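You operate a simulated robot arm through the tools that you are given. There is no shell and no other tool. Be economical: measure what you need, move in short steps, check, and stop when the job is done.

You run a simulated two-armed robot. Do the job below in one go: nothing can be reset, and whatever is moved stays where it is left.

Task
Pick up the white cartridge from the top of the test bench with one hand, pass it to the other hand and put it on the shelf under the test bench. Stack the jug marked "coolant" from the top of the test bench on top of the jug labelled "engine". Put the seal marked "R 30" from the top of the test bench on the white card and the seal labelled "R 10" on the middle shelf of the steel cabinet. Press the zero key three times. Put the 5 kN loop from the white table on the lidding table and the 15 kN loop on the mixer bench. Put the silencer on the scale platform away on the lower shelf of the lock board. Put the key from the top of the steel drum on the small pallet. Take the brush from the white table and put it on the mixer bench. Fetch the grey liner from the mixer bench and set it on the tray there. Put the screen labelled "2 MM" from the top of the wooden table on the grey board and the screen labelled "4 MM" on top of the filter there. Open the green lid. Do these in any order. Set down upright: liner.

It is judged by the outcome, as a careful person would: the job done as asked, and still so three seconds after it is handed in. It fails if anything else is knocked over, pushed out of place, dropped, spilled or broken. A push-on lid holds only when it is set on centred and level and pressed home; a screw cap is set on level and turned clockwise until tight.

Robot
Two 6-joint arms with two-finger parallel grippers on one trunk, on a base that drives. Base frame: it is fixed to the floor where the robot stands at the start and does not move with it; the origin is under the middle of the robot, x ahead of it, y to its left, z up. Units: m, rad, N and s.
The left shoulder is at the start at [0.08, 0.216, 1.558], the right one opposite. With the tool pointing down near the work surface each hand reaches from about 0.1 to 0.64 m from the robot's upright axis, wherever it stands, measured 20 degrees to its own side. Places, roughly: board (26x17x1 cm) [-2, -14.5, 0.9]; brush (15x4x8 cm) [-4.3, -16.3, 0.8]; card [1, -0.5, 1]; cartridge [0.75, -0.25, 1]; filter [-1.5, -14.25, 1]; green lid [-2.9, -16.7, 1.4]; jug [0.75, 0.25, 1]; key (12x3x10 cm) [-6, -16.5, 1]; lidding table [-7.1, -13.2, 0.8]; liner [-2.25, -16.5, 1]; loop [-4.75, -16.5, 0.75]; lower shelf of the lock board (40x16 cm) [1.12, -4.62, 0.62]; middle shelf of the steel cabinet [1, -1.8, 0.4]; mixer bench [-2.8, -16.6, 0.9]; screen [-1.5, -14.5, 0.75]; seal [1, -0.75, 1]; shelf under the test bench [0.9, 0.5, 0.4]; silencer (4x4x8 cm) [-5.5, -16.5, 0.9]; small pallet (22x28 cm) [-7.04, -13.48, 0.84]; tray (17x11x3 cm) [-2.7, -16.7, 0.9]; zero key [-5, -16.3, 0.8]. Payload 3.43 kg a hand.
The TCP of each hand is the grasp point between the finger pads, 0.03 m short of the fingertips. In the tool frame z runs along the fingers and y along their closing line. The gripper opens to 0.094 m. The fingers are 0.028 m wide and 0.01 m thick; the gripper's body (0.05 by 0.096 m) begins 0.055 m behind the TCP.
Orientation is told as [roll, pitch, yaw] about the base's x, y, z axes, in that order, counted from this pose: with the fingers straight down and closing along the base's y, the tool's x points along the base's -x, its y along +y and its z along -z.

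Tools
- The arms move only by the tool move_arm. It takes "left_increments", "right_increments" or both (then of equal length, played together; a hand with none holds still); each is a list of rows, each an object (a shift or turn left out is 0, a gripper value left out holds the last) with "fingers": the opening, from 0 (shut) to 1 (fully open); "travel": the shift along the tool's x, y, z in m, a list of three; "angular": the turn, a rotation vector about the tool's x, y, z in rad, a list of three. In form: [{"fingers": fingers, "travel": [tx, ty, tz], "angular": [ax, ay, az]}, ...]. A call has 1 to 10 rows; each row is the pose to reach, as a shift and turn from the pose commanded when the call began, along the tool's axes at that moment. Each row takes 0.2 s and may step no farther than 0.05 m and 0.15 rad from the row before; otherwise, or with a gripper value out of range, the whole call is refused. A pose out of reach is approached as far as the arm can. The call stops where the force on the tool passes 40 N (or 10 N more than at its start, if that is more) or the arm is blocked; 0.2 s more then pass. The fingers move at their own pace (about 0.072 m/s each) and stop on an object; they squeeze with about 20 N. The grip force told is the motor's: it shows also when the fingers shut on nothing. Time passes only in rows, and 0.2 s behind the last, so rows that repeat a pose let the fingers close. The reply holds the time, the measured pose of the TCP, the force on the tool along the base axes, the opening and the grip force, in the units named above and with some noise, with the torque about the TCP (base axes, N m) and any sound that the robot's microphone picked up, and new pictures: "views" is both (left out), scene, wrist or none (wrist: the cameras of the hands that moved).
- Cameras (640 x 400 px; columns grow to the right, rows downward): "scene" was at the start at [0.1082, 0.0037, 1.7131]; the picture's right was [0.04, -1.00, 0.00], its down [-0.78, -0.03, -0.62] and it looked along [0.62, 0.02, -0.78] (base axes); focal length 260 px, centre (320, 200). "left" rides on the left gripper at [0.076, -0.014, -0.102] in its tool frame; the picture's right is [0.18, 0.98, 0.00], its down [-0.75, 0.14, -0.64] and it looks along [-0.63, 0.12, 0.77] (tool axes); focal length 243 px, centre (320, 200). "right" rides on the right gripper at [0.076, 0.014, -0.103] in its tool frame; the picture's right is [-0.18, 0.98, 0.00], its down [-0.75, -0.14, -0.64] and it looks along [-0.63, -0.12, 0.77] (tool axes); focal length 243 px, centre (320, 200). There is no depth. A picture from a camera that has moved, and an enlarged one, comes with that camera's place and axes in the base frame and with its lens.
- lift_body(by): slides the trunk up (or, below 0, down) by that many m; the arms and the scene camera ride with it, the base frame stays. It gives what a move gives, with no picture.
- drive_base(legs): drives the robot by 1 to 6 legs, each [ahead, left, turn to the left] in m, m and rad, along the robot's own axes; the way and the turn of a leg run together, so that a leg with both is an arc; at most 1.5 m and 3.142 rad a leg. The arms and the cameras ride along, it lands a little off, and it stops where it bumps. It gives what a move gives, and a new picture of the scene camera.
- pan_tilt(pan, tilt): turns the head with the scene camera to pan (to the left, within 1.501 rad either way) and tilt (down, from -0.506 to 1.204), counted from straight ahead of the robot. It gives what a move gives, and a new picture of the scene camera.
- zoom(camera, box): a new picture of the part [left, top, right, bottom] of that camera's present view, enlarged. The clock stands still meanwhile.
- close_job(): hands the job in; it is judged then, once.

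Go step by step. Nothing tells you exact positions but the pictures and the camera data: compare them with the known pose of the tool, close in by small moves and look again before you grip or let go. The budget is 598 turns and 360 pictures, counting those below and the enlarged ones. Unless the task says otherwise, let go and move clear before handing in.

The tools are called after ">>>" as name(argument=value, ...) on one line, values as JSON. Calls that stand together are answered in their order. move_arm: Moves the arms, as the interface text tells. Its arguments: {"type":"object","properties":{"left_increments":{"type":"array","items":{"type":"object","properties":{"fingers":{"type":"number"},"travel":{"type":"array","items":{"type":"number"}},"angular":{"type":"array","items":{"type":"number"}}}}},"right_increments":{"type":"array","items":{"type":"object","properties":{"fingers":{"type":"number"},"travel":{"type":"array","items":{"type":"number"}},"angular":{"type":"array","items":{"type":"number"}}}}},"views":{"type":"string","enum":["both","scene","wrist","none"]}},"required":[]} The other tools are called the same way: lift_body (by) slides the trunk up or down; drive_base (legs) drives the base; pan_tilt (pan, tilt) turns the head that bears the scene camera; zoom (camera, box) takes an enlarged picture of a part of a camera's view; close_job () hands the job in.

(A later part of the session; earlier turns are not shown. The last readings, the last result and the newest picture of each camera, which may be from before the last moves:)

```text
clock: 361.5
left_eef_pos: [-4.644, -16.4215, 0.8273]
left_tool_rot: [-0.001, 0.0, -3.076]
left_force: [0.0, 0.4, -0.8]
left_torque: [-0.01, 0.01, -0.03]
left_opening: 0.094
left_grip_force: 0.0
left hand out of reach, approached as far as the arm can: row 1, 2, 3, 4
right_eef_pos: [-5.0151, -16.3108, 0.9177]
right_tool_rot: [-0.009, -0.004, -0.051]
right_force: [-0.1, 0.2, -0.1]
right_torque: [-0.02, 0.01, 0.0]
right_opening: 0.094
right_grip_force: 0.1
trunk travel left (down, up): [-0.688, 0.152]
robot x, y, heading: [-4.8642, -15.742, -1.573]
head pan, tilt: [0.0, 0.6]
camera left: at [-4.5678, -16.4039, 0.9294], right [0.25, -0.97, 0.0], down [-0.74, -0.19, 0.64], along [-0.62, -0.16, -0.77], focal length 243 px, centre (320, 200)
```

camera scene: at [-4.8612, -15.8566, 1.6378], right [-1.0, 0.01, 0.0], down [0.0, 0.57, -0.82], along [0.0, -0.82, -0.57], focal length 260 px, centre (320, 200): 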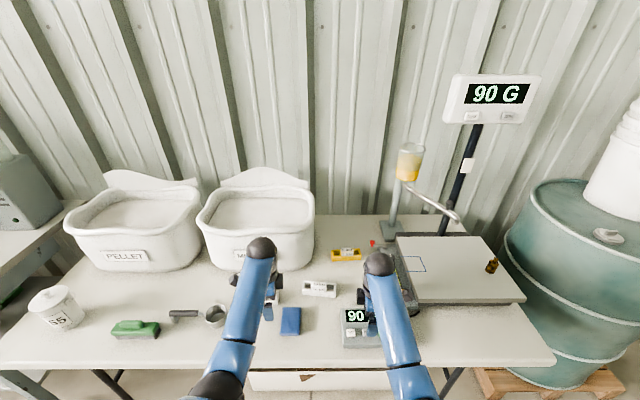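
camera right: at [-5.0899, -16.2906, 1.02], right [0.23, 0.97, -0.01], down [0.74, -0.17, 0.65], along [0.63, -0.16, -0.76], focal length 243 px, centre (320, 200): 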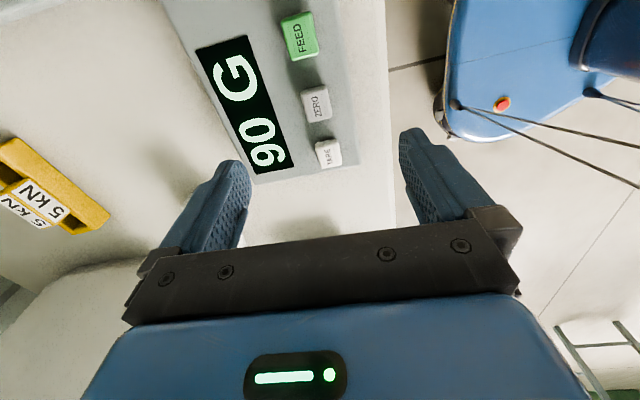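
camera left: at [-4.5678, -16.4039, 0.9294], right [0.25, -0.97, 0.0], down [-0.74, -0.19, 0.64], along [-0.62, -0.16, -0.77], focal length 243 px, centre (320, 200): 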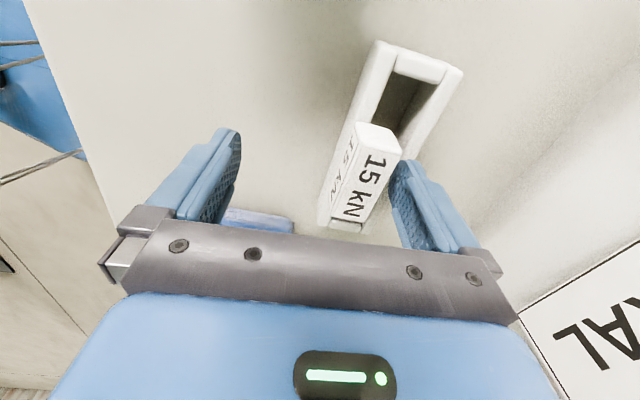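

Out of reach; raise, drive 0.12 closer and retry.

>>> move_arm(left_increments=[{"travel": [0, 0, -0.03]}, {"travel": [0, 0, -0.07]}], views="none")

>>> drive_base(legs=[[0.14, 0, 0]])

>>> zoom(camera="left", box=[0, 0, 640, 400])

```text
clock: 362.1
left_eef_pos: [-4.6437, -16.4234, 0.8993]
left_tool_rot: [-0.001, 0.0, -3.075]
left_force: [0.4, -0.1, -0.2]
left_torque: [0.01, 0.02, -0.01]
left_opening: 0.0941
left_grip_force: 0.0
right_eef_pos: [-5.0157, -16.3096, 0.917]
right_tool_rot: [-0.009, -0.004, -0.051]
right_force: [-0.3, -1.0, -0.4]
right_torque: [0.01, 0.02, -0.01]
right_opening: 0.094
right_grip_force: 0.2
trunk travel left (down, up): [-0.688, 0.152]
robot x, y, heading: [-4.8634, -15.7385, -1.574]
head pan, tilt: [0.0, 0.6]
```

```text
clock: 363.3
left_eef_pos: [-4.645, -16.5307, 0.8972]
left_tool_rot: [-0.01, -0.001, -3.078]
left_force: [1.3, 12.9, 6.0]
left_torque: [-1.24, 0.23, -0.04]
left_opening: 0.0859
left_grip_force: 0.1
right_eef_pos: [-5.0174, -16.4162, 0.9149]
right_tool_rot: [-0.007, 0.0, -0.058]
right_force: [0.3, 0.0, -0.4]
right_torque: [0.0, 0.0, 0.01]
right_opening: 0.0941
right_grip_force: 0.2
trunk travel left (down, up): [-0.688, 0.152]
robot x, y, heading: [-4.864, -15.8461, -1.58]
head pan, tilt: [0.0, 0.6]
stopped in leg 1: the force on the tool passed its limit at 54 N (the readings are from after the stop); the commanded pose is now the measured one
camera scene: at [-4.8603, -15.9655, 1.6374], right [-1.0, 0.01, 0.0], down [0.0, 0.57, -0.82], along [-0.01, -0.82, -0.57], focal length 260 px, centre (320, 200)
```

scene: 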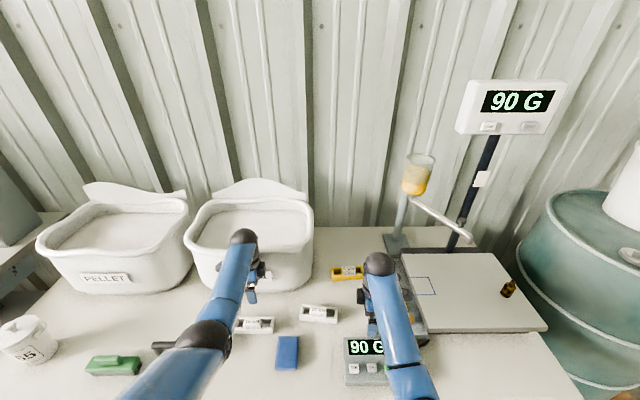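

```text
1.00 times, centred on (320, 200) of left (not enlarged: the box is as wide or as high as the picture)
camera zoom: at [-4.5702, -16.514, 0.9997], right [0.24, -0.97, -0.01], down [-0.74, -0.19, 0.64], along [-0.62, -0.15, -0.77], focal length 243 px, centre (320, 200)
```

zoom: 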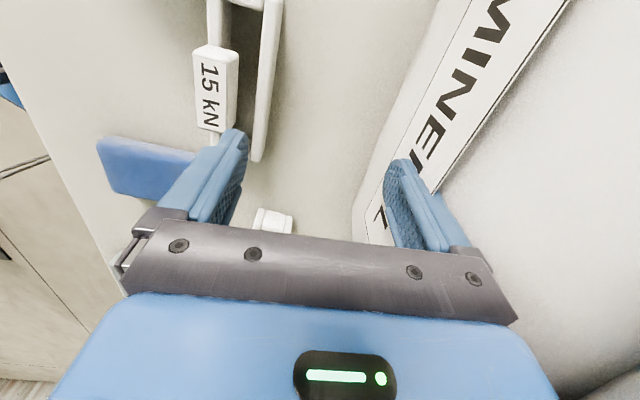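

The far finger touched the MINERAL bin; pull the hand back at once.

>>> move_arm(left_increments=[{"travel": [0, -0.03, 0]}, {"travel": [0, -0.065, 0]}, {"travel": [0, -0.072, 0]}], views="both")

```text
clock: 364.1
left_eef_pos: [-4.6517, -16.4577, 0.8983]
left_tool_rot: [-0.008, 0.003, -3.081]
left_force: [-0.2, -0.3, -0.2]
left_torque: [-0.03, -0.03, -0.02]
left_opening: 0.094
left_grip_force: 0.1
right_eef_pos: [-5.0193, -16.4138, 0.9166]
right_tool_rot: [-0.009, -0.002, -0.057]
right_force: [0.3, 0.8, 0.1]
right_torque: [-0.02, -0.03, 0.01]
right_opening: 0.0937
right_grip_force: 0.0
trunk travel left (down, up): [-0.688, 0.152]
robot x, y, heading: [-4.8606, -15.846, -1.583]
head pan, tilt: [0.0, 0.6]
camera scene: at [-4.8626, -15.9623, 1.6378], right [-1.0, 0.01, 0.0], down [0.01, 0.57, -0.82], along [-0.01, -0.82, -0.57], focal length 260 px, centre (320, 200)
camera left: at [-4.5766, -16.4413, 1.0014], right [0.24, -0.97, -0.01], down [-0.74, -0.19, 0.64], along [-0.62, -0.15, -0.77], focal length 243 px, centre (320, 200)
```

scene: 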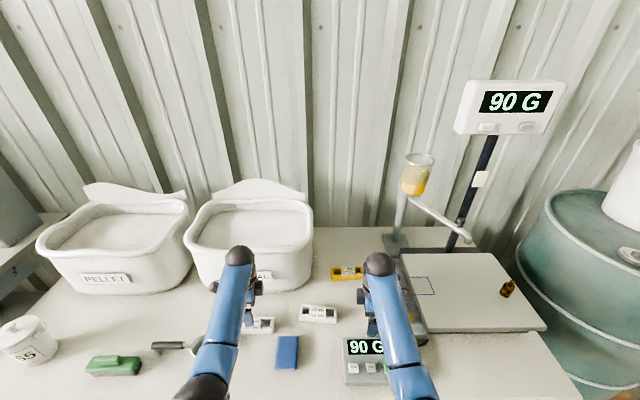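
left: 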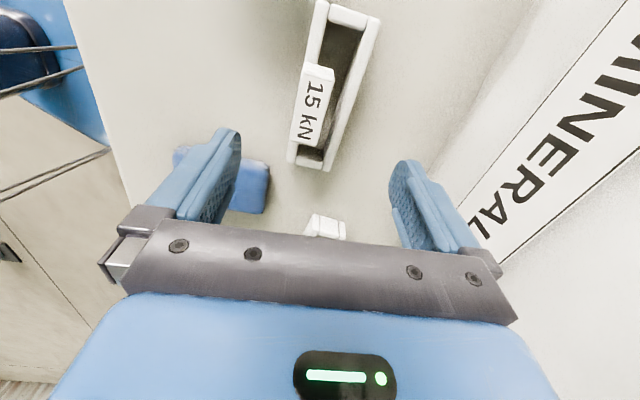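

Bins look unmoved. Descend onto the 15 kN loop now.

>>> move_arm(left_increments=[{"travel": [0.008, 0.003, 0.03]}, {"travel": [0.008, 0.003, 0.06]}, {"travel": [0.008, 0.003, 0.08]}], views="wrist")

```text
clock: 364.9
left_eef_pos: [-4.6418, -16.4615, 0.8159]
left_tool_rot: [-0.006, 0.0, -3.081]
left_force: [0.4, -0.3, 0.9]
left_torque: [-0.03, 0.01, 0.0]
left_opening: 0.0938
left_grip_force: 0.1
right_eef_pos: [-5.0204, -16.4137, 0.9166]
right_tool_rot: [-0.01, -0.003, -0.06]
right_force: [-0.1, 0.0, -0.1]
right_torque: [0.02, 0.0, 0.03]
right_opening: 0.094
right_grip_force: 0.0
trunk travel left (down, up): [-0.688, 0.152]
robot x, y, heading: [-4.8635, -15.8438, -1.578]
head pan, tilt: [0.0, 0.6]
camera left: at [-4.5677, -16.4444, 0.9203], right [0.24, -0.97, -0.01], down [-0.74, -0.19, 0.64], along [-0.62, -0.15, -0.77], focal length 243 px, centre (320, 200)
```

left: 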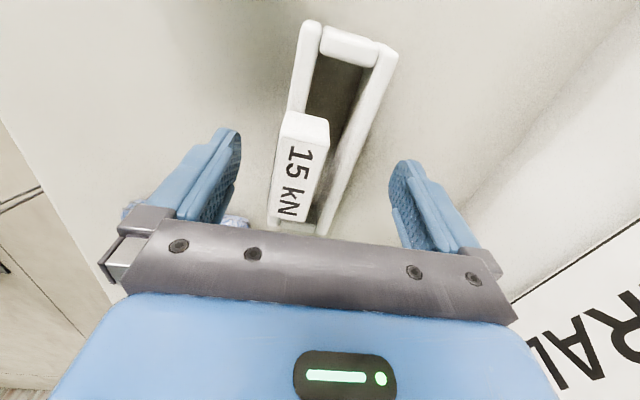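

>>> move_arm(left_increments=[{"travel": [0, -0.005, 0.008]}, {"travel": [0, -0.005, 0.008], "fingers": 0.6}, {"travel": [0, -0.005, 0.008], "fingers": 0.3}, {"travel": [0, -0.005, 0.008], "fingers": 0.1}, {"travel": [0, -0.005, 0.008], "fingers": 0.1}], views="wrist")

```text
clock: 366.1
left_eef_pos: [-4.6431, -16.4557, 0.8101]
left_tool_rot: [-0.004, 0.001, -3.08]
left_force: [0.8, -0.3, 1.0]
left_torque: [-0.08, -0.06, -0.04]
left_opening: 0.0508
left_grip_force: 19.6
right_eef_pos: [-5.0172, -16.4142, 0.9166]
right_tool_rot: [-0.008, -0.005, -0.058]
right_force: [-0.6, 0.6, -0.2]
right_torque: [-0.02, -0.01, 0.0]
right_opening: 0.094
right_grip_force: 0.1
trunk travel left (down, up): [-0.688, 0.152]
robot x, y, heading: [-4.8626, -15.8438, -1.58]
head pan, tilt: [0.0, 0.6]
camera left: at [-4.5669, -16.4389, 0.9133], right [0.24, -0.97, -0.01], down [-0.74, -0.19, 0.64], along [-0.62, -0.15, -0.77], focal length 243 px, centre (320, 200)
```

left: 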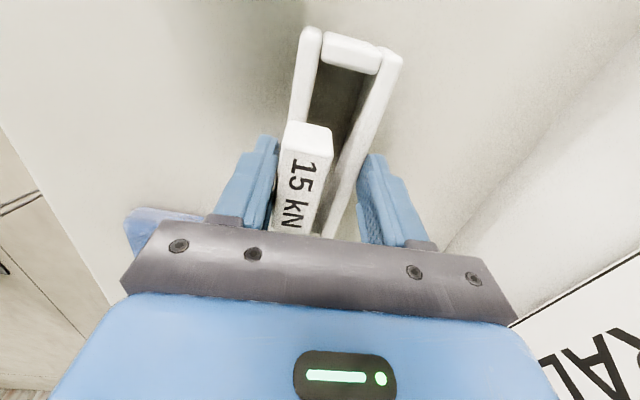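

Gripped. Lift it, back off, then go left for the brush.

>>> move_arm(left_increments=[{"travel": [0, 0, -0.03]}, {"travel": [0, 0, -0.07]}, {"travel": [0, 0, -0.11]}, {"travel": [0, -0.03, -0.13]}, {"travel": [0, -0.06, -0.13]}], views="none")

>>> drive_base(legs=[[-0.3, 0, 0.01], [0, 0.74, 0]])

```text
clock: 367.3
left_eef_pos: [-4.6452, -16.4015, 0.9328]
left_tool_rot: [-0.003, 0.001, -3.082]
left_force: [-0.6, 0.8, -1.5]
left_torque: [0.01, 0.0, 0.02]
left_opening: 0.0492
left_grip_force: 19.6
left hand out of reach, approached as far as the arm can: row 5
right_eef_pos: [-5.019, -16.4136, 0.9174]
right_tool_rot: [-0.008, -0.004, -0.059]
right_force: [-0.4, -0.8, 0.3]
right_torque: [-0.06, -0.01, -0.02]
right_opening: 0.094
right_grip_force: 0.0
trunk travel left (down, up): [-0.688, 0.152]
robot x, y, heading: [-4.8601, -15.8443, -1.579]
head pan, tilt: [0.0, 0.6]
```

```text
clock: 373.0
left_eef_pos: [-3.8858, -16.1139, 0.9322]
left_tool_rot: [-0.003, 0.001, -3.084]
left_force: [-1.0, -0.9, -0.9]
left_torque: [0.01, -0.03, 0.0]
left_opening: 0.0484
left_grip_force: 20.3
right_eef_pos: [-4.2593, -16.1254, 0.9161]
right_tool_rot: [-0.009, -0.004, -0.063]
right_force: [-0.6, -0.7, -0.4]
right_torque: [0.01, -0.04, 0.02]
right_opening: 0.094
right_grip_force: 0.0
trunk travel left (down, up): [-0.688, 0.152]
robot x, y, heading: [-4.1025, -15.5558, -1.58]
head pan, tilt: [0.0, 0.6]
camera scene: at [-4.1015, -15.6732, 1.6378], right [-1.0, 0.01, 0.0], down [0.01, 0.57, -0.82], along [-0.01, -0.82, -0.57], focal length 260 px, centre (320, 200)
```

scene: 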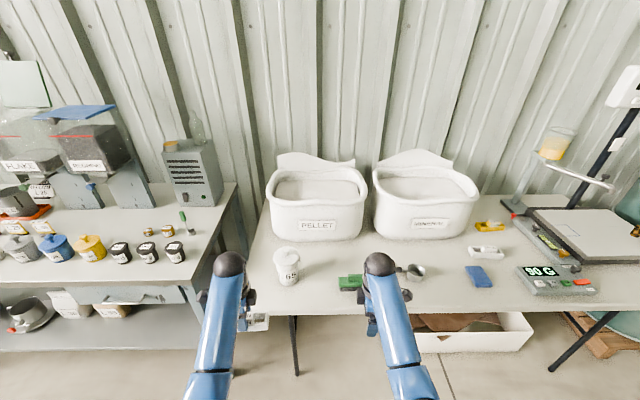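

>>> zoom(camera="right", box=[0, 0, 640, 400])

```text
1.00 times, centred on (320, 200) of right (not enlarged: the box is as wide or as high as the picture)
camera zoom: at [-4.3339, -16.1047, 1.0196], right [0.25, 0.97, -0.01], down [0.74, -0.18, 0.65], along [0.63, -0.16, -0.76], focal length 243 px, centre (320, 200)
```

zoom: 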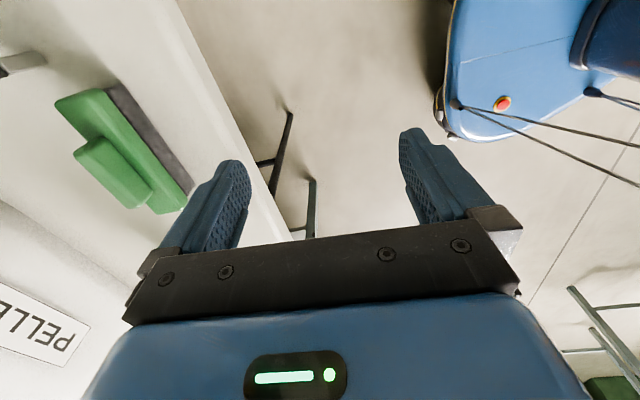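

Brush centre ≈(-4.262,-16.31). Drive ahead 0.185 and look.

>>> drive_base(legs=[[0.185, 0, 0.01]])

>>> zoom(camera="right", box=[0, 0, 640, 400])

```text
clock: 374.6
left_eef_pos: [-3.8833, -16.2929, 0.9335]
left_tool_rot: [-0.001, 0.001, -3.077]
left_force: [0.8, 0.9, -0.6]
left_torque: [0.0, -0.01, 0.02]
left_opening: 0.0481
left_grip_force: 20.1
right_eef_pos: [-4.2565, -16.3048, 0.9187]
right_tool_rot: [-0.012, -0.003, -0.055]
right_force: [-0.7, -0.2, -0.7]
right_torque: [-0.02, 0.01, 0.02]
right_opening: 0.094
right_grip_force: 0.0
trunk travel left (down, up): [-0.688, 0.152]
robot x, y, heading: [-4.1042, -15.7367, -1.579]
head pan, tilt: [0.0, 0.6]
camera scene: at [-4.1012, -15.8499, 1.6382], right [-1.0, 0.01, 0.0], down [0.0, 0.56, -0.83], along [-0.01, -0.83, -0.56], focal length 260 px, centre (320, 200)
```

scene: 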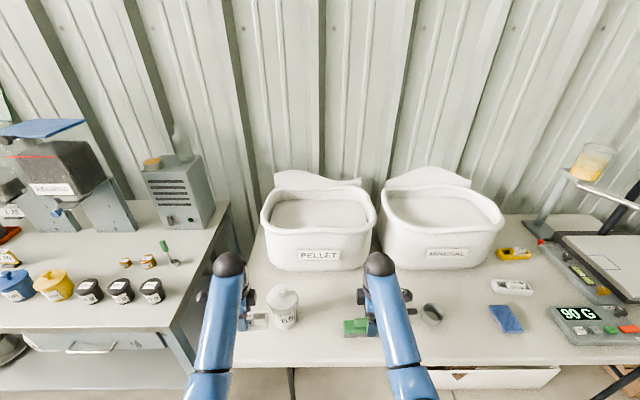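

```text
1.00 times, centred on (320, 200) of right (not enlarged: the box is as wide or as high as the picture)
camera zoom: at [-4.3312, -16.2847, 1.0215], right [0.24, 0.97, -0.01], down [0.74, -0.18, 0.65], along [0.63, -0.16, -0.76], focal length 243 px, centre (320, 200)
```

zoom: 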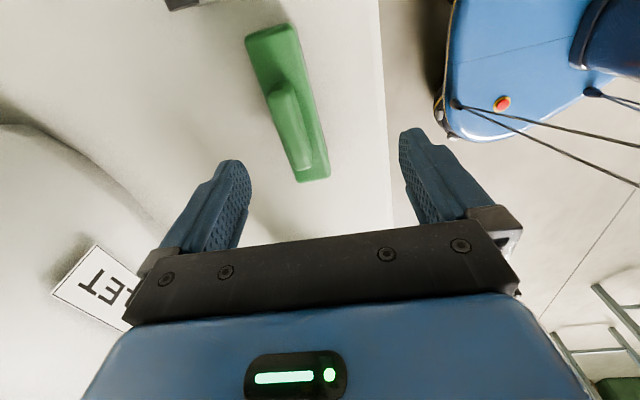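

>>> move_arm(right_increments=[{"travel": [0.007, -0.0235, 0.02]}, {"travel": [0.007, -0.0235, 0.05]}, {"travel": [0.007, -0.0235, 0.082]}], views="wrist")

```text
clock: 375.4
left_eef_pos: [-3.8846, -16.2943, 0.9309]
left_tool_rot: [-0.005, 0.002, -3.077]
left_force: [0.7, -0.2, -1.3]
left_torque: [0.0, -0.03, -0.01]
left_opening: 0.0482
left_grip_force: 19.9
right_eef_pos: [-4.2637, -16.3291, 0.8347]
right_tool_rot: [-0.01, -0.003, -0.056]
right_force: [-0.2, -0.3, 0.0]
right_torque: [0.0, 0.02, -0.03]
right_opening: 0.0939
right_grip_force: 0.0
trunk travel left (down, up): [-0.688, 0.152]
robot x, y, heading: [-4.1027, -15.7362, -1.58]
head pan, tilt: [0.0, 0.6]
camera right: at [-4.3383, -16.3097, 0.9366], right [0.24, 0.97, -0.01], down [0.74, -0.18, 0.65], along [0.63, -0.16, -0.76], focal length 243 px, centre (320, 200)
```

right: 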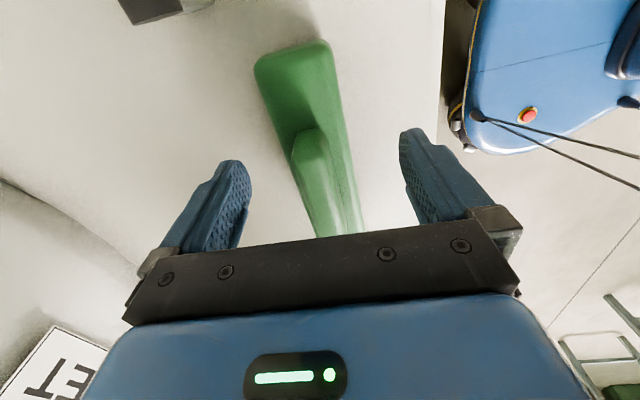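

>>> move_arm(right_increments=[{"travel": [0, 0, 0.012]}, {"travel": [0, 0, 0.012], "fingers": 0.5}, {"travel": [0, 0, 0.012], "fingers": 0.2}, {"travel": [0, 0, 0.012], "fingers": 0.2}, {"travel": [0, 0, 0.012], "fingers": 0.2}], views="wrist")

```text
clock: 376.6
left_eef_pos: [-3.8832, -16.2953, 0.9311]
left_tool_rot: [-0.003, 0.001, -3.078]
left_force: [0.2, -0.3, -0.6]
left_torque: [0.01, -0.01, 0.01]
left_opening: 0.0484
left_grip_force: 20.0
right_eef_pos: [-4.2656, -16.3305, 0.8226]
right_tool_rot: [-0.007, -0.002, -0.057]
right_force: [-0.6, -0.8, 0.1]
right_torque: [0.0, 0.02, 0.01]
right_opening: 0.0397
right_grip_force: 20.2
trunk travel left (down, up): [-0.688, 0.152]
robot x, y, heading: [-4.106, -15.7342, -1.573]
head pan, tilt: [0.0, 0.6]
camera right: at [-4.3394, -16.3099, 0.9255], right [0.24, 0.97, -0.01], down [0.74, -0.18, 0.65], along [0.63, -0.16, -0.76], focal length 243 px, centre (320, 200)
```

right: 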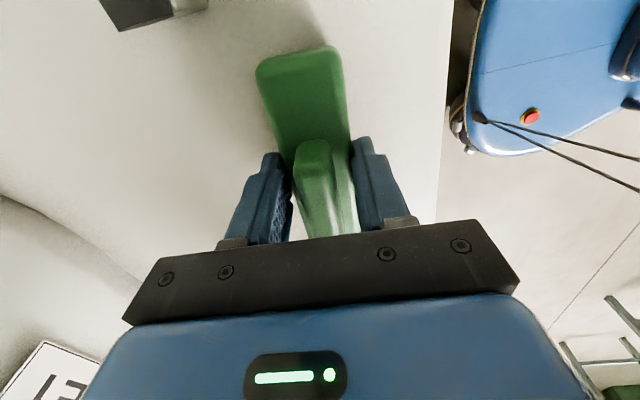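

Brush gripped (40 mm). Lift it, raise the trunk for the higher mixer bench, and drive back.

>>> move_arm(right_increments=[{"travel": [0, 0, -0.03]}, {"travel": [0, 0, -0.07]}, {"travel": [0, 0, -0.1]}], views="none")

>>> lift_body(by=0.15)

>>> drive_base(legs=[[-0.35, 0, 0.01], [0, 1.38, 0]])

```text
clock: 377.4
left_eef_pos: [-3.8842, -16.2949, 0.9325]
left_tool_rot: [-0.004, 0.002, -3.079]
left_force: [0.3, 0.3, -1.3]
left_torque: [-0.02, -0.01, -0.01]
left_opening: 0.048
left_grip_force: 20.2
right_eef_pos: [-4.2673, -16.3285, 0.9234]
right_tool_rot: [-0.007, -0.004, -0.054]
right_force: [0.5, -0.1, -1.2]
right_torque: [-0.05, 0.03, -0.03]
right_opening: 0.0396
right_grip_force: 20.4
trunk travel left (down, up): [-0.688, 0.152]
robot x, y, heading: [-4.1018, -15.73, -1.574]
head pan, tilt: [0.0, 0.6]
```

```text
clock: 379.1
left_eef_pos: [-3.8851, -16.2949, 1.0814]
left_tool_rot: [-0.005, 0.0, -3.077]
left_force: [-0.6, -0.8, -0.4]
left_torque: [0.03, 0.01, -0.02]
left_opening: 0.048
left_grip_force: 19.7
right_eef_pos: [-4.2659, -16.3285, 1.0724]
right_tool_rot: [-0.01, -0.003, -0.055]
right_force: [0.2, -0.5, -1.9]
right_torque: [-0.05, 0.04, -0.02]
right_opening: 0.0399
right_grip_force: 20.2
trunk travel left (down, up): [-0.838, 0.002]
robot x, y, heading: [-4.1054, -15.7353, -1.576]
head pan, tilt: [0.0, 0.6]
```

```text
clock: 388.1
left_eef_pos: [-2.4322, -15.9133, 1.0819]
left_tool_rot: [-0.006, 0.003, -3.04]
left_force: [-0.1, -0.3, -1.6]
left_torque: [0.03, -0.01, 0.01]
left_opening: 0.0481
left_grip_force: 20.2
right_eef_pos: [-2.8164, -15.9618, 1.0737]
right_tool_rot: [-0.01, -0.005, -0.015]
right_force: [0.0, 0.9, -0.5]
right_torque: [-0.01, 0.02, 0.05]
right_opening: 0.0392
right_grip_force: 20.0
trunk travel left (down, up): [-0.838, 0.002]
robot x, y, heading: [-2.6714, -15.365, -1.541]
head pan, tilt: [0.0, 0.6]
camera scene: at [-2.6687, -15.4817, 1.7878], right [-1.0, -0.03, 0.0], down [-0.02, 0.57, -0.82], along [0.03, -0.82, -0.57], focal length 260 px, centre (320, 200)
```

scene: 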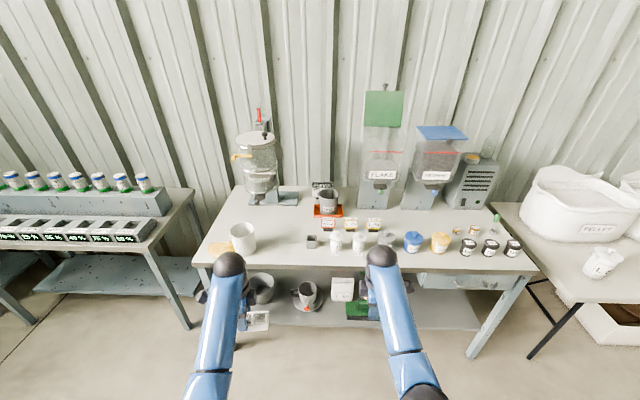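

Target for the ring: free spot ≈(-2.47,-16.385). Straighten and drive ahead.

>>> drive_base(legs=[[0, 0, -0.03], [0.42, -0.04, 0]])

>>> zoom(camera="left", box=[0, 0, 640, 400])

```text
clock: 391.0
left_eef_pos: [-2.4877, -16.3318, 1.0831]
left_tool_rot: [-0.002, 0.0, -3.066]
left_force: [-0.6, 0.0, -1.0]
left_torque: [-0.06, -0.01, -0.01]
left_opening: 0.048
left_grip_force: 20.2
right_eef_pos: [-2.87, -16.3708, 1.0738]
right_tool_rot: [-0.011, -0.001, -0.045]
right_force: [-0.7, 0.2, -1.0]
right_torque: [0.04, 0.05, 0.0]
right_opening: 0.0395
right_grip_force: 19.5
trunk travel left (down, up): [-0.838, 0.002]
robot x, y, heading: [-2.7112, -15.7753, -1.565]
head pan, tilt: [0.0, 0.6]
camera scene: at [-2.7092, -15.8925, 1.7881], right [-1.0, 0.0, 0.0], down [0.0, 0.56, -0.83], along [0.0, -0.83, -0.56], focal length 260 px, centre (320, 200)
```

scene: 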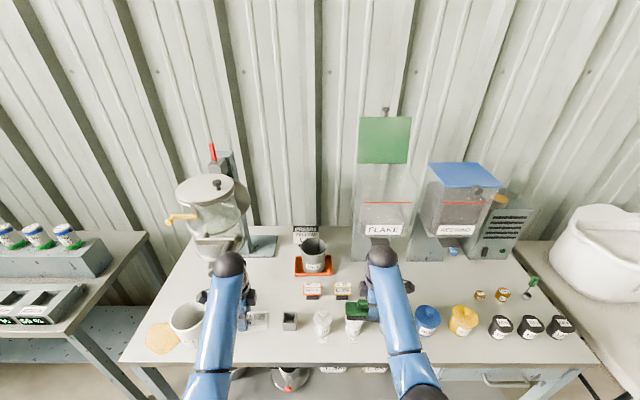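

```text
1.00 times, centred on (320, 200) of left (not enlarged: the box is as wide or as high as the picture)
camera zoom: at [-2.412, -16.3133, 1.1853], right [0.26, -0.97, 0.0], down [-0.74, -0.2, 0.64], along [-0.62, -0.16, -0.77], focal length 243 px, centre (320, 200)
```

zoom: 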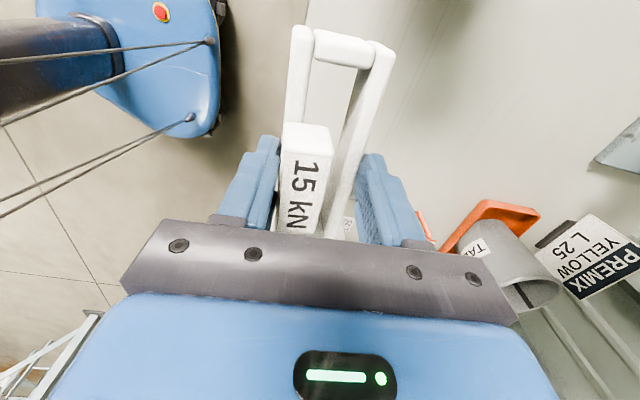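

Shift slightly and lower the ring toward the bench.

>>> move_arm(left_increments=[{"travel": [0.024, 0.03, 0]}, {"travel": [0.026, 0.055, 0.02]}, {"travel": [0.026, 0.055, 0.06]}, {"travel": [0.026, 0.055, 0.1]}, {"travel": [0.026, 0.055, 0.135]}, {"travel": [0.026, 0.055, 0.152]}], views="wrist")

```text
clock: 392.4
left_eef_pos: [-2.4596, -16.3836, 0.9305]
left_tool_rot: [-0.002, 0.003, -3.067]
left_force: [0.9, 0.1, -0.7]
left_torque: [0.0, 0.01, 0.01]
left_opening: 0.0478
left_grip_force: 19.7
right_eef_pos: [-2.8721, -16.3702, 1.0749]
right_tool_rot: [-0.01, -0.005, -0.047]
right_force: [0.9, 0.1, -0.8]
right_torque: [-0.03, -0.03, -0.02]
right_opening: 0.0395
right_grip_force: 20.5
trunk travel left (down, up): [-0.838, 0.002]
robot x, y, heading: [-2.7119, -15.7776, -1.569]
head pan, tilt: [0.0, 0.6]
camera left: at [-2.3841, -16.3648, 1.0331], right [0.26, -0.97, 0.0], down [-0.74, -0.2, 0.64], along [-0.62, -0.16, -0.77], focal length 243 px, centre (320, 200)
```

left: 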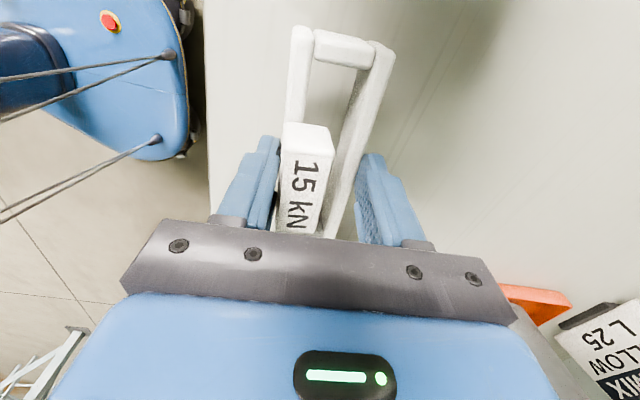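

>>> move_arm(left_increments=[{"travel": [0, 0, 0.005]}, {"travel": [0, 0, 0.01]}, {"travel": [0, 0, 0.015]}, {"travel": [0, 0, 0.019]}], views="none")

```text
clock: 393.4
left_eef_pos: [-2.458, -16.3851, 0.9128]
left_tool_rot: [0.0, 0.002, -3.066]
left_force: [-1.4, 1.6, 10.5]
left_torque: [-0.16, 0.0, -0.03]
left_opening: 0.0481
left_grip_force: 20.3
right_eef_pos: [-2.8713, -16.3698, 1.0748]
right_tool_rot: [-0.011, -0.004, -0.045]
right_force: [-0.3, 0.2, -0.7]
right_torque: [0.02, 0.02, -0.01]
right_opening: 0.0392
right_grip_force: 20.3
trunk travel left (down, up): [-0.838, 0.002]
robot x, y, heading: [-2.716, -15.7784, -1.564]
head pan, tilt: [0.0, 0.6]
```

Contact. Release and rise.

>>> move_arm(left_increments=[{"fingers": 0.6}, {"fingers": 0.8}, {"fingers": 0.8}, {"travel": [0, 0, -0.03]}, {"travel": [0, 0, -0.07]}, {"travel": [0, 0, -0.11]}, {"travel": [0, 0, -0.15]}], views="wrist")

```text
clock: 395.0
left_eef_pos: [-2.4629, -16.382, 1.0648]
left_tool_rot: [-0.002, 0.004, -3.068]
left_force: [-0.2, 0.6, -0.4]
left_torque: [-0.01, 0.01, -0.01]
left_opening: 0.0752
left_grip_force: 0.2
right_eef_pos: [-2.8724, -16.3687, 1.0735]
right_tool_rot: [-0.011, -0.005, -0.046]
right_force: [-0.1, -0.3, -0.7]
right_torque: [0.0, 0.02, -0.02]
right_opening: 0.0396
right_grip_force: 19.8
trunk travel left (down, up): [-0.838, 0.002]
robot x, y, heading: [-2.7133, -15.7825, -1.568]
head pan, tilt: [0.0, 0.6]
camera left: at [-2.3882, -16.3637, 1.1669], right [0.25, -0.97, 0.0], down [-0.74, -0.2, 0.64], along [-0.62, -0.16, -0.77], focal length 243 px, centre (320, 200)
```

left: 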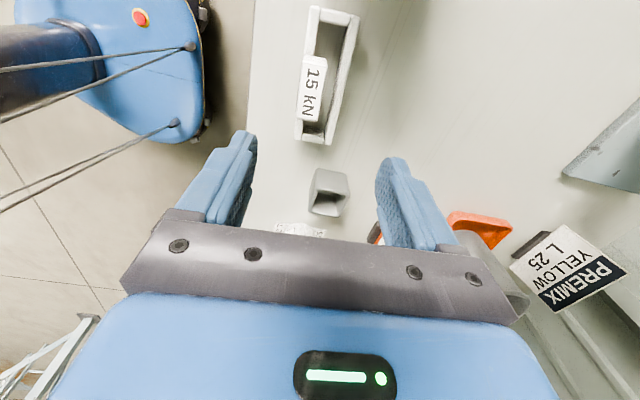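

15 kN loop is on the mixer bench. Now carry the brush to the free spot ≈(-3.14,-16.55).

>>> drive_base(legs=[[0, -0.27, 0], [0.16, 0, 0]])

>>> zoom(camera="right", box=[0, 0, 640, 400])

```text
clock: 398.0
left_eef_pos: [-2.7398, -16.5398, 1.0626]
left_tool_rot: [-0.001, 0.003, -3.064]
left_force: [0.2, -0.7, 0.1]
left_torque: [0.0, -0.01, 0.0]
left_opening: 0.0753
left_grip_force: 0.1
right_eef_pos: [-3.1509, -16.5276, 1.0756]
right_tool_rot: [-0.011, -0.004, -0.046]
right_force: [-0.7, 0.9, -0.3]
right_torque: [-0.03, 0.04, 0.02]
right_opening: 0.0395
right_grip_force: 20.1
trunk travel left (down, up): [-0.838, 0.002]
robot x, y, heading: [-2.9925, -15.9364, -1.561]
head pan, tilt: [0.0, 0.6]
camera scene: at [-2.9915, -16.0501, 1.7883], right [-1.0, 0.0, 0.0], down [0.0, 0.56, -0.83], along [0.0, -0.83, -0.56], focal length 260 px, centre (320, 200)
```

scene: 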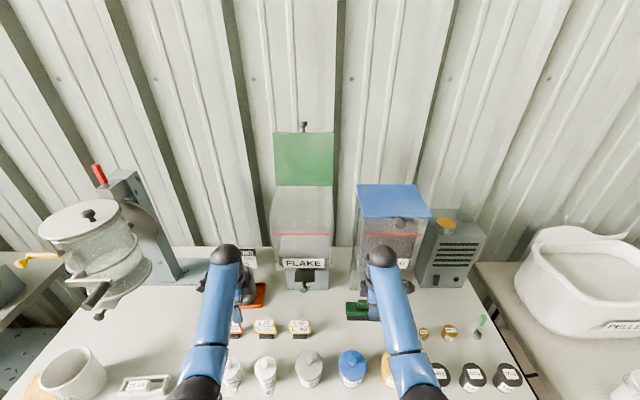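

```text
1.00 times, centred on (320, 200) of right (not enlarged: the box is as wide or as high as the picture)
camera zoom: at [-3.2255, -16.5094, 1.1781], right [0.23, 0.97, -0.01], down [0.74, -0.17, 0.65], along [0.63, -0.15, -0.76], focal length 243 px, centre (320, 200)
```

zoom: 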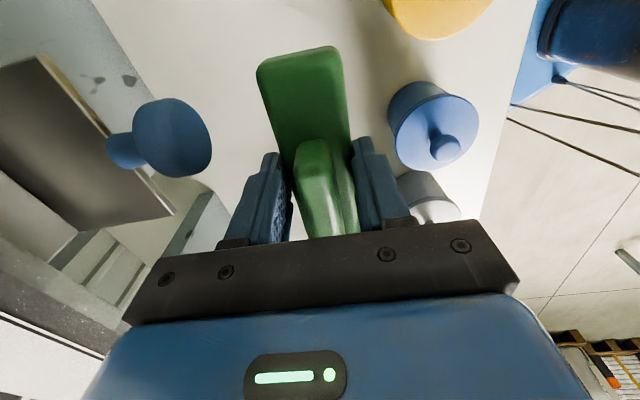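

Lower the brush here (y≈-16.535), staying clear of jar and spigot knob.

>>> move_arm(right_increments=[{"travel": [0, -0.008, 0.03]}, {"travel": [0, -0.008, 0.07]}, {"travel": [0, -0.008, 0.11]}, {"travel": [0, -0.008, 0.132]}], views="wrist")

```text
clock: 399.0
left_eef_pos: [-2.7386, -16.545, 1.0597]
left_tool_rot: [-0.008, 0.003, -3.064]
left_force: [0.4, -0.3, -0.3]
left_torque: [0.01, -0.02, 0.01]
left_opening: 0.075
left_grip_force: 0.1
right_eef_pos: [-3.1499, -16.5428, 0.9401]
right_tool_rot: [-0.008, -0.004, -0.044]
right_force: [-0.2, -0.6, 0.0]
right_torque: [-0.01, -0.02, 0.01]
right_opening: 0.0396
right_grip_force: 19.8
trunk travel left (down, up): [-0.838, 0.002]
robot x, y, heading: [-2.9923, -15.9328, -1.566]
head pan, tilt: [0.0, 0.6]
camera right: at [-3.2235, -16.5244, 1.0429], right [0.23, 0.97, -0.01], down [0.75, -0.17, 0.65], along [0.63, -0.15, -0.76], focal length 243 px, centre (320, 200)
```

right: 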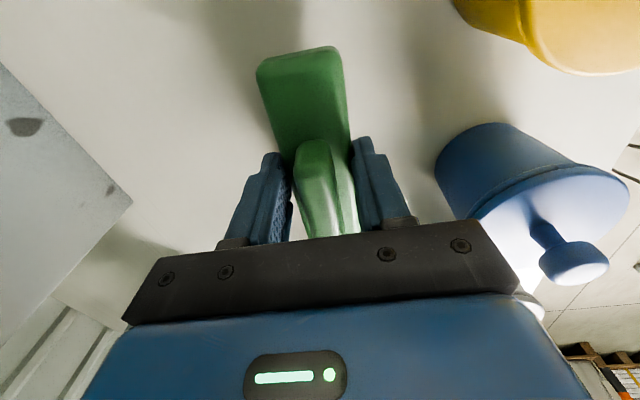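

>>> move_arm(right_increments=[{"travel": [0, 0, 0.005]}, {"travel": [0, 0, 0.01]}, {"travel": [0, 0, 0.015]}, {"travel": [0, 0, 0.019]}], views="none")

```text
clock: 400.0
left_eef_pos: [-2.7386, -16.5424, 1.0603]
left_tool_rot: [-0.004, 0.002, -3.065]
left_force: [0.0, -0.4, 0.2]
left_torque: [0.01, 0.01, -0.01]
left_opening: 0.075
left_grip_force: 0.1
right_eef_pos: [-3.1502, -16.541, 0.9209]
right_tool_rot: [-0.01, -0.003, -0.044]
right_force: [1.1, -1.9, 0.6]
right_torque: [-0.04, -0.15, -0.05]
right_opening: 0.0394
right_grip_force: 20.1
trunk travel left (down, up): [-0.838, 0.002]
robot x, y, heading: [-2.9911, -15.9382, -1.566]
head pan, tilt: [0.0, 0.6]
```

>>> move_arm(right_increments=[{"travel": [0, 0, 0.003]}, {"travel": [0, 0, 0.003], "fingers": 0.58}, {"travel": [0, 0, 0.003], "fingers": 0.58}, {"travel": [0, 0, -0.03]}, {"travel": [0, 0, -0.07]}, {"travel": [0, 0, -0.11]}, {"travel": [0, 0, -0.15]}], views="wrist")

```text
clock: 401.6
left_eef_pos: [-2.7399, -16.5426, 1.0614]
left_tool_rot: [-0.004, 0.001, -3.066]
left_force: [-1.3, -0.6, -0.6]
left_torque: [0.02, -0.01, 0.03]
left_opening: 0.0752
left_grip_force: 0.1
right_eef_pos: [-3.1497, -16.54, 1.0721]
right_tool_rot: [-0.007, -0.003, -0.043]
right_force: [1.2, 0.0, -0.1]
right_torque: [0.0, -0.01, 0.0]
right_opening: 0.0547
right_grip_force: 0.1
trunk travel left (down, up): [-0.838, 0.002]
robot x, y, heading: [-2.9944, -15.9393, -1.564]
head pan, tilt: [0.0, 0.6]
camera right: at [-3.2239, -16.5208, 1.1743], right [0.23, 0.97, -0.01], down [0.75, -0.17, 0.65], along [0.63, -0.15, -0.76], focal length 243 px, centre (320, 200)
```

right: 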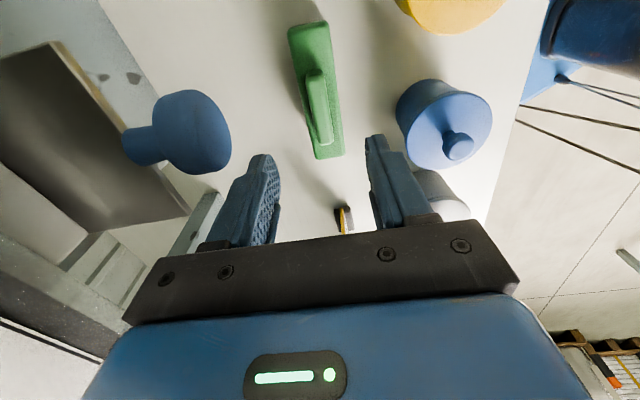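

Brush placed. Next the 5 kN loop with the right hand: retract the left hand, lower the trunk, drive over.

>>> move_arm(left_increments=[{"travel": [0, -0.04, 0.005]}, {"travel": [0, -0.08, 0.01]}, {"travel": [0, -0.12, 0.015]}, {"travel": [0, -0.16, 0.02]}, {"travel": [0, -0.2, 0.03]}], views="none")

>>> drive_base(legs=[[-0.5, 0, 0], [0, -1.0, 0], [0, -0.84, 0]])

>>> lift_body(by=-0.15)

```text
clock: 402.8
left_eef_pos: [-2.7528, -16.3394, 1.0315]
left_tool_rot: [-0.002, 0.003, -3.066]
left_force: [0.3, 0.3, 0.1]
left_torque: [0.0, 0.03, 0.02]
left_opening: 0.075
left_grip_force: 0.0
right_eef_pos: [-3.1502, -16.5371, 1.0724]
right_tool_rot: [-0.011, -0.003, -0.044]
right_force: [-0.1, 0.3, 0.0]
right_torque: [-0.03, -0.03, 0.0]
right_opening: 0.0543
right_grip_force: 0.0
trunk travel left (down, up): [-0.838, 0.002]
robot x, y, heading: [-2.9916, -15.9371, -1.56]
head pan, tilt: [0.0, 0.6]
```

```text
clock: 414.6
left_eef_pos: [-4.579, -15.8404, 1.0304]
left_tool_rot: [-0.006, 0.0, -3.068]
left_force: [-0.1, -0.4, -0.7]
left_torque: [-0.02, 0.05, 0.0]
left_opening: 0.0751
left_grip_force: 0.0
right_eef_pos: [-4.9784, -16.0363, 1.0706]
right_tool_rot: [-0.01, 0.001, -0.047]
right_force: [0.4, -0.2, -0.7]
right_torque: [0.01, 0.02, 0.02]
right_opening: 0.0546
right_grip_force: 0.0
trunk travel left (down, up): [-0.838, 0.002]
robot x, y, heading: [-4.8228, -15.4369, -1.566]
head pan, tilt: [0.0, 0.6]
camera scene: at [-4.8152, -15.5527, 1.7878], right [-1.0, 0.0, 0.0], down [0.0, 0.57, -0.82], along [0.0, -0.82, -0.57], focal length 260 px, centre (320, 200)
```

scene: 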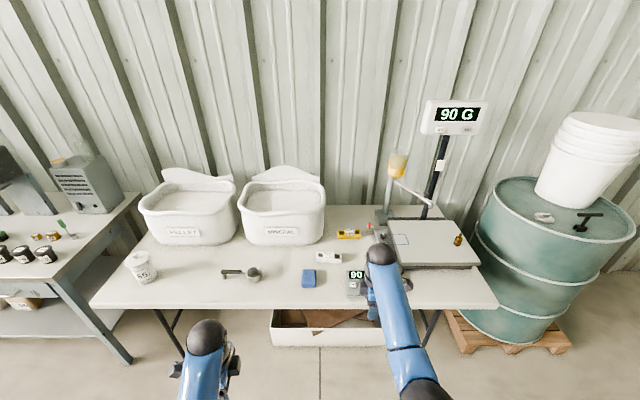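

```text
clock: 416.3
left_eef_pos: [-4.5821, -15.84, 0.8818]
left_tool_rot: [-0.005, 0.001, -3.068]
left_force: [-0.2, 0.0, 0.3]
left_torque: [-0.01, 0.0, 0.0]
left_opening: 0.0752
left_grip_force: 0.1
right_eef_pos: [-4.9785, -16.036, 0.9205]
right_tool_rot: [-0.008, -0.004, -0.047]
right_force: [0.0, -0.8, 0.6]
right_torque: [-0.01, -0.03, 0.02]
right_opening: 0.0545
right_grip_force: 0.0
trunk travel left (down, up): [-0.688, 0.152]
robot x, y, heading: [-4.8193, -15.4357, -1.572]
head pan, tilt: [0.0, 0.6]
```

>>> drive_base(legs=[[0.52, 0, 0]])

>>> zoom(camera="right", box=[0, 0, 640, 400])

```text
clock: 419.4
left_eef_pos: [-4.5837, -16.3639, 0.8822]
left_tool_rot: [-0.004, 0.0, -3.074]
left_force: [0.4, -0.2, 0.9]
left_torque: [0.0, 0.0, 0.0]
left_opening: 0.0751
left_grip_force: 0.1
right_eef_pos: [-4.9823, -16.5574, 0.9213]
right_tool_rot: [-0.009, -0.004, -0.052]
right_force: [0.3, -0.2, -0.8]
right_torque: [-0.01, 0.04, -0.01]
right_opening: 0.0543
right_grip_force: 0.0
trunk travel left (down, up): [-0.688, 0.152]
robot x, y, heading: [-4.8197, -15.9565, -1.577]
head pan, tilt: [0.0, 0.6]
camera scene: at [-4.8184, -16.0736, 1.638], right [-1.0, 0.0, 0.0], down [0.0, 0.56, -0.83], along [0.0, -0.83, -0.56], focal length 260 px, centre (320, 200)
```

scene: 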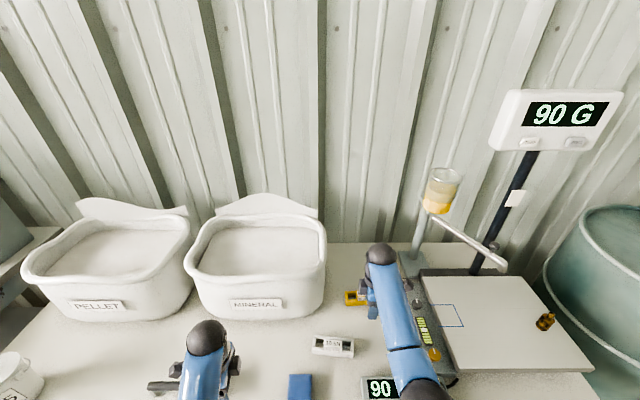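

```text
1.00 times, centred on (320, 200) of right (not enlarged: the box is as wide or as high as the picture)
camera zoom: at [-5.0565, -16.5382, 1.0246], right [0.23, 0.97, -0.01], down [0.74, -0.17, 0.65], along [0.63, -0.16, -0.76], focal length 243 px, centre (320, 200)
```

zoom: 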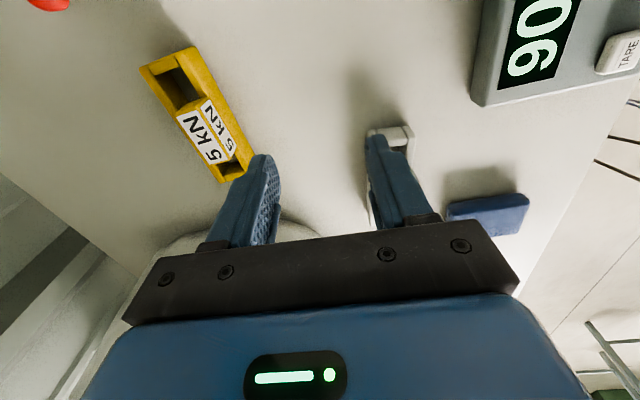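

Drive 0.11 further, then descend on the 5 kN loop.

>>> drive_base(legs=[[0.11, 0, 0]])

>>> move_arm(right_increments=[{"travel": [0, -0.005, 0.02], "fingers": 1.0}, {"travel": [0, -0.008, 0.04]}], views="wrist")

```text
clock: 420.6
left_eef_pos: [-4.5835, -16.4723, 0.881]
left_tool_rot: [-0.002, 0.001, -3.075]
left_force: [0.0, 0.0, 0.4]
left_torque: [-0.04, 0.02, -0.02]
left_opening: 0.0751
left_grip_force: 0.1
right_eef_pos: [-4.9849, -16.6666, 0.9221]
right_tool_rot: [-0.011, -0.003, -0.053]
right_force: [0.0, 0.7, 0.6]
right_torque: [-0.03, -0.02, 0.01]
right_opening: 0.0544
right_grip_force: 0.1
trunk travel left (down, up): [-0.688, 0.152]
robot x, y, heading: [-4.824, -16.0685, -1.574]
head pan, tilt: [0.0, 0.6]
camera scene: at [-4.8189, -16.1821, 1.6383], right [-1.0, 0.01, 0.0], down [0.0, 0.56, -0.83], along [0.0, -0.83, -0.56], focal length 260 px, centre (320, 200)
```

scene: 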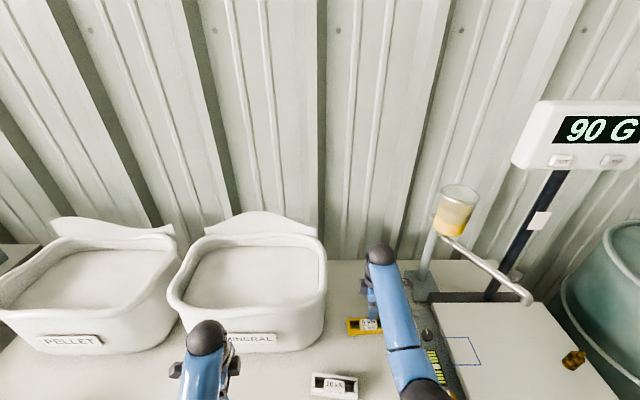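

```text
clock: 421.1
left_eef_pos: [-4.5847, -16.4729, 0.8825]
left_tool_rot: [-0.003, 0.002, -3.074]
left_force: [-0.2, -0.6, -0.2]
left_torque: [0.01, 0.03, 0.0]
left_opening: 0.0751
left_grip_force: 0.1
right_eef_pos: [-4.9836, -16.676, 0.8814]
right_tool_rot: [-0.01, -0.003, -0.052]
right_force: [-0.2, -0.2, -0.7]
right_torque: [-0.05, 0.01, -0.03]
right_opening: 0.0938
right_grip_force: 0.0
trunk travel left (down, up): [-0.688, 0.152]
robot x, y, heading: [-4.8206, -16.0687, -1.578]
head pan, tilt: [0.0, 0.6]
camera right: at [-5.0581, -16.656, 0.9843], right [0.24, 0.97, -0.01], down [0.74, -0.17, 0.65], along [0.63, -0.16, -0.76], focal length 243 px, centre (320, 200)
```

right: 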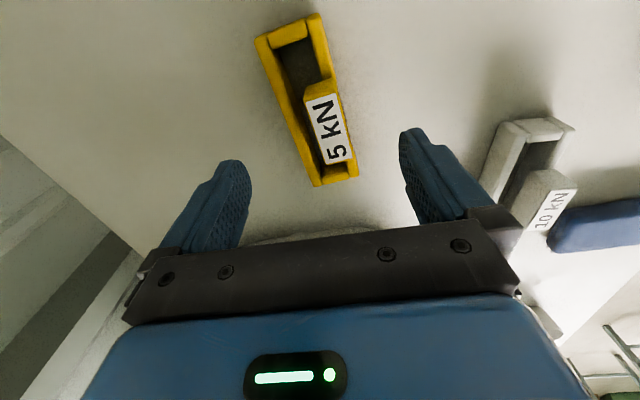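

>>> move_arm(right_increments=[{"travel": [0.01, -0.002, 0.03]}, {"travel": [0.012, -0.002, 0.06]}, {"travel": [0.012, -0.002, 0.072]}, {"travel": [0.012, -0.002, 0.072], "fingers": 0.6}, {"travel": [0.012, -0.002, 0.072], "fingers": 0.3}, {"travel": [0.012, -0.002, 0.072], "fingers": 0.1}, {"travel": [0.012, -0.002, 0.072], "fingers": 0.1}], views="wrist")

```text
clock: 422.8
left_eef_pos: [-4.5849, -16.4748, 0.8814]
left_tool_rot: [-0.004, 0.002, -3.075]
left_force: [0.2, 0.7, -0.3]
left_torque: [0.01, 0.02, 0.03]
left_opening: 0.0753
left_grip_force: 0.0
right_eef_pos: [-4.9974, -16.6797, 0.8086]
right_tool_rot: [-0.01, -0.003, -0.053]
right_force: [-0.2, -0.4, 1.0]
right_torque: [-0.07, 0.02, 0.09]
right_opening: 0.0516
right_grip_force: 19.9
trunk travel left (down, up): [-0.688, 0.152]
robot x, y, heading: [-4.8194, -16.0681, -1.579]
head pan, tilt: [0.0, 0.6]
camera right: at [-5.0709, -16.6596, 0.9124], right [0.24, 0.97, -0.01], down [0.74, -0.18, 0.65], along [0.63, -0.16, -0.76], focal length 243 px, centre (320, 200)
```

right: 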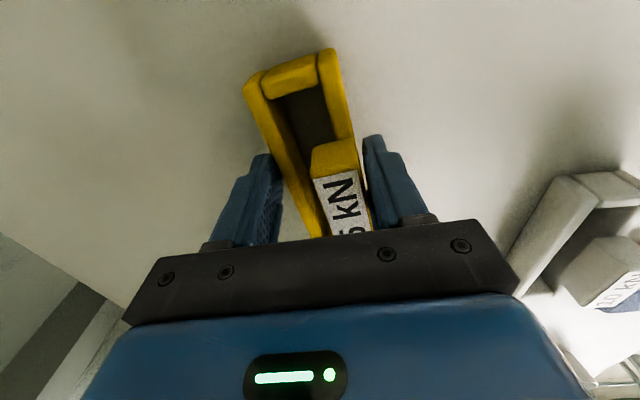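

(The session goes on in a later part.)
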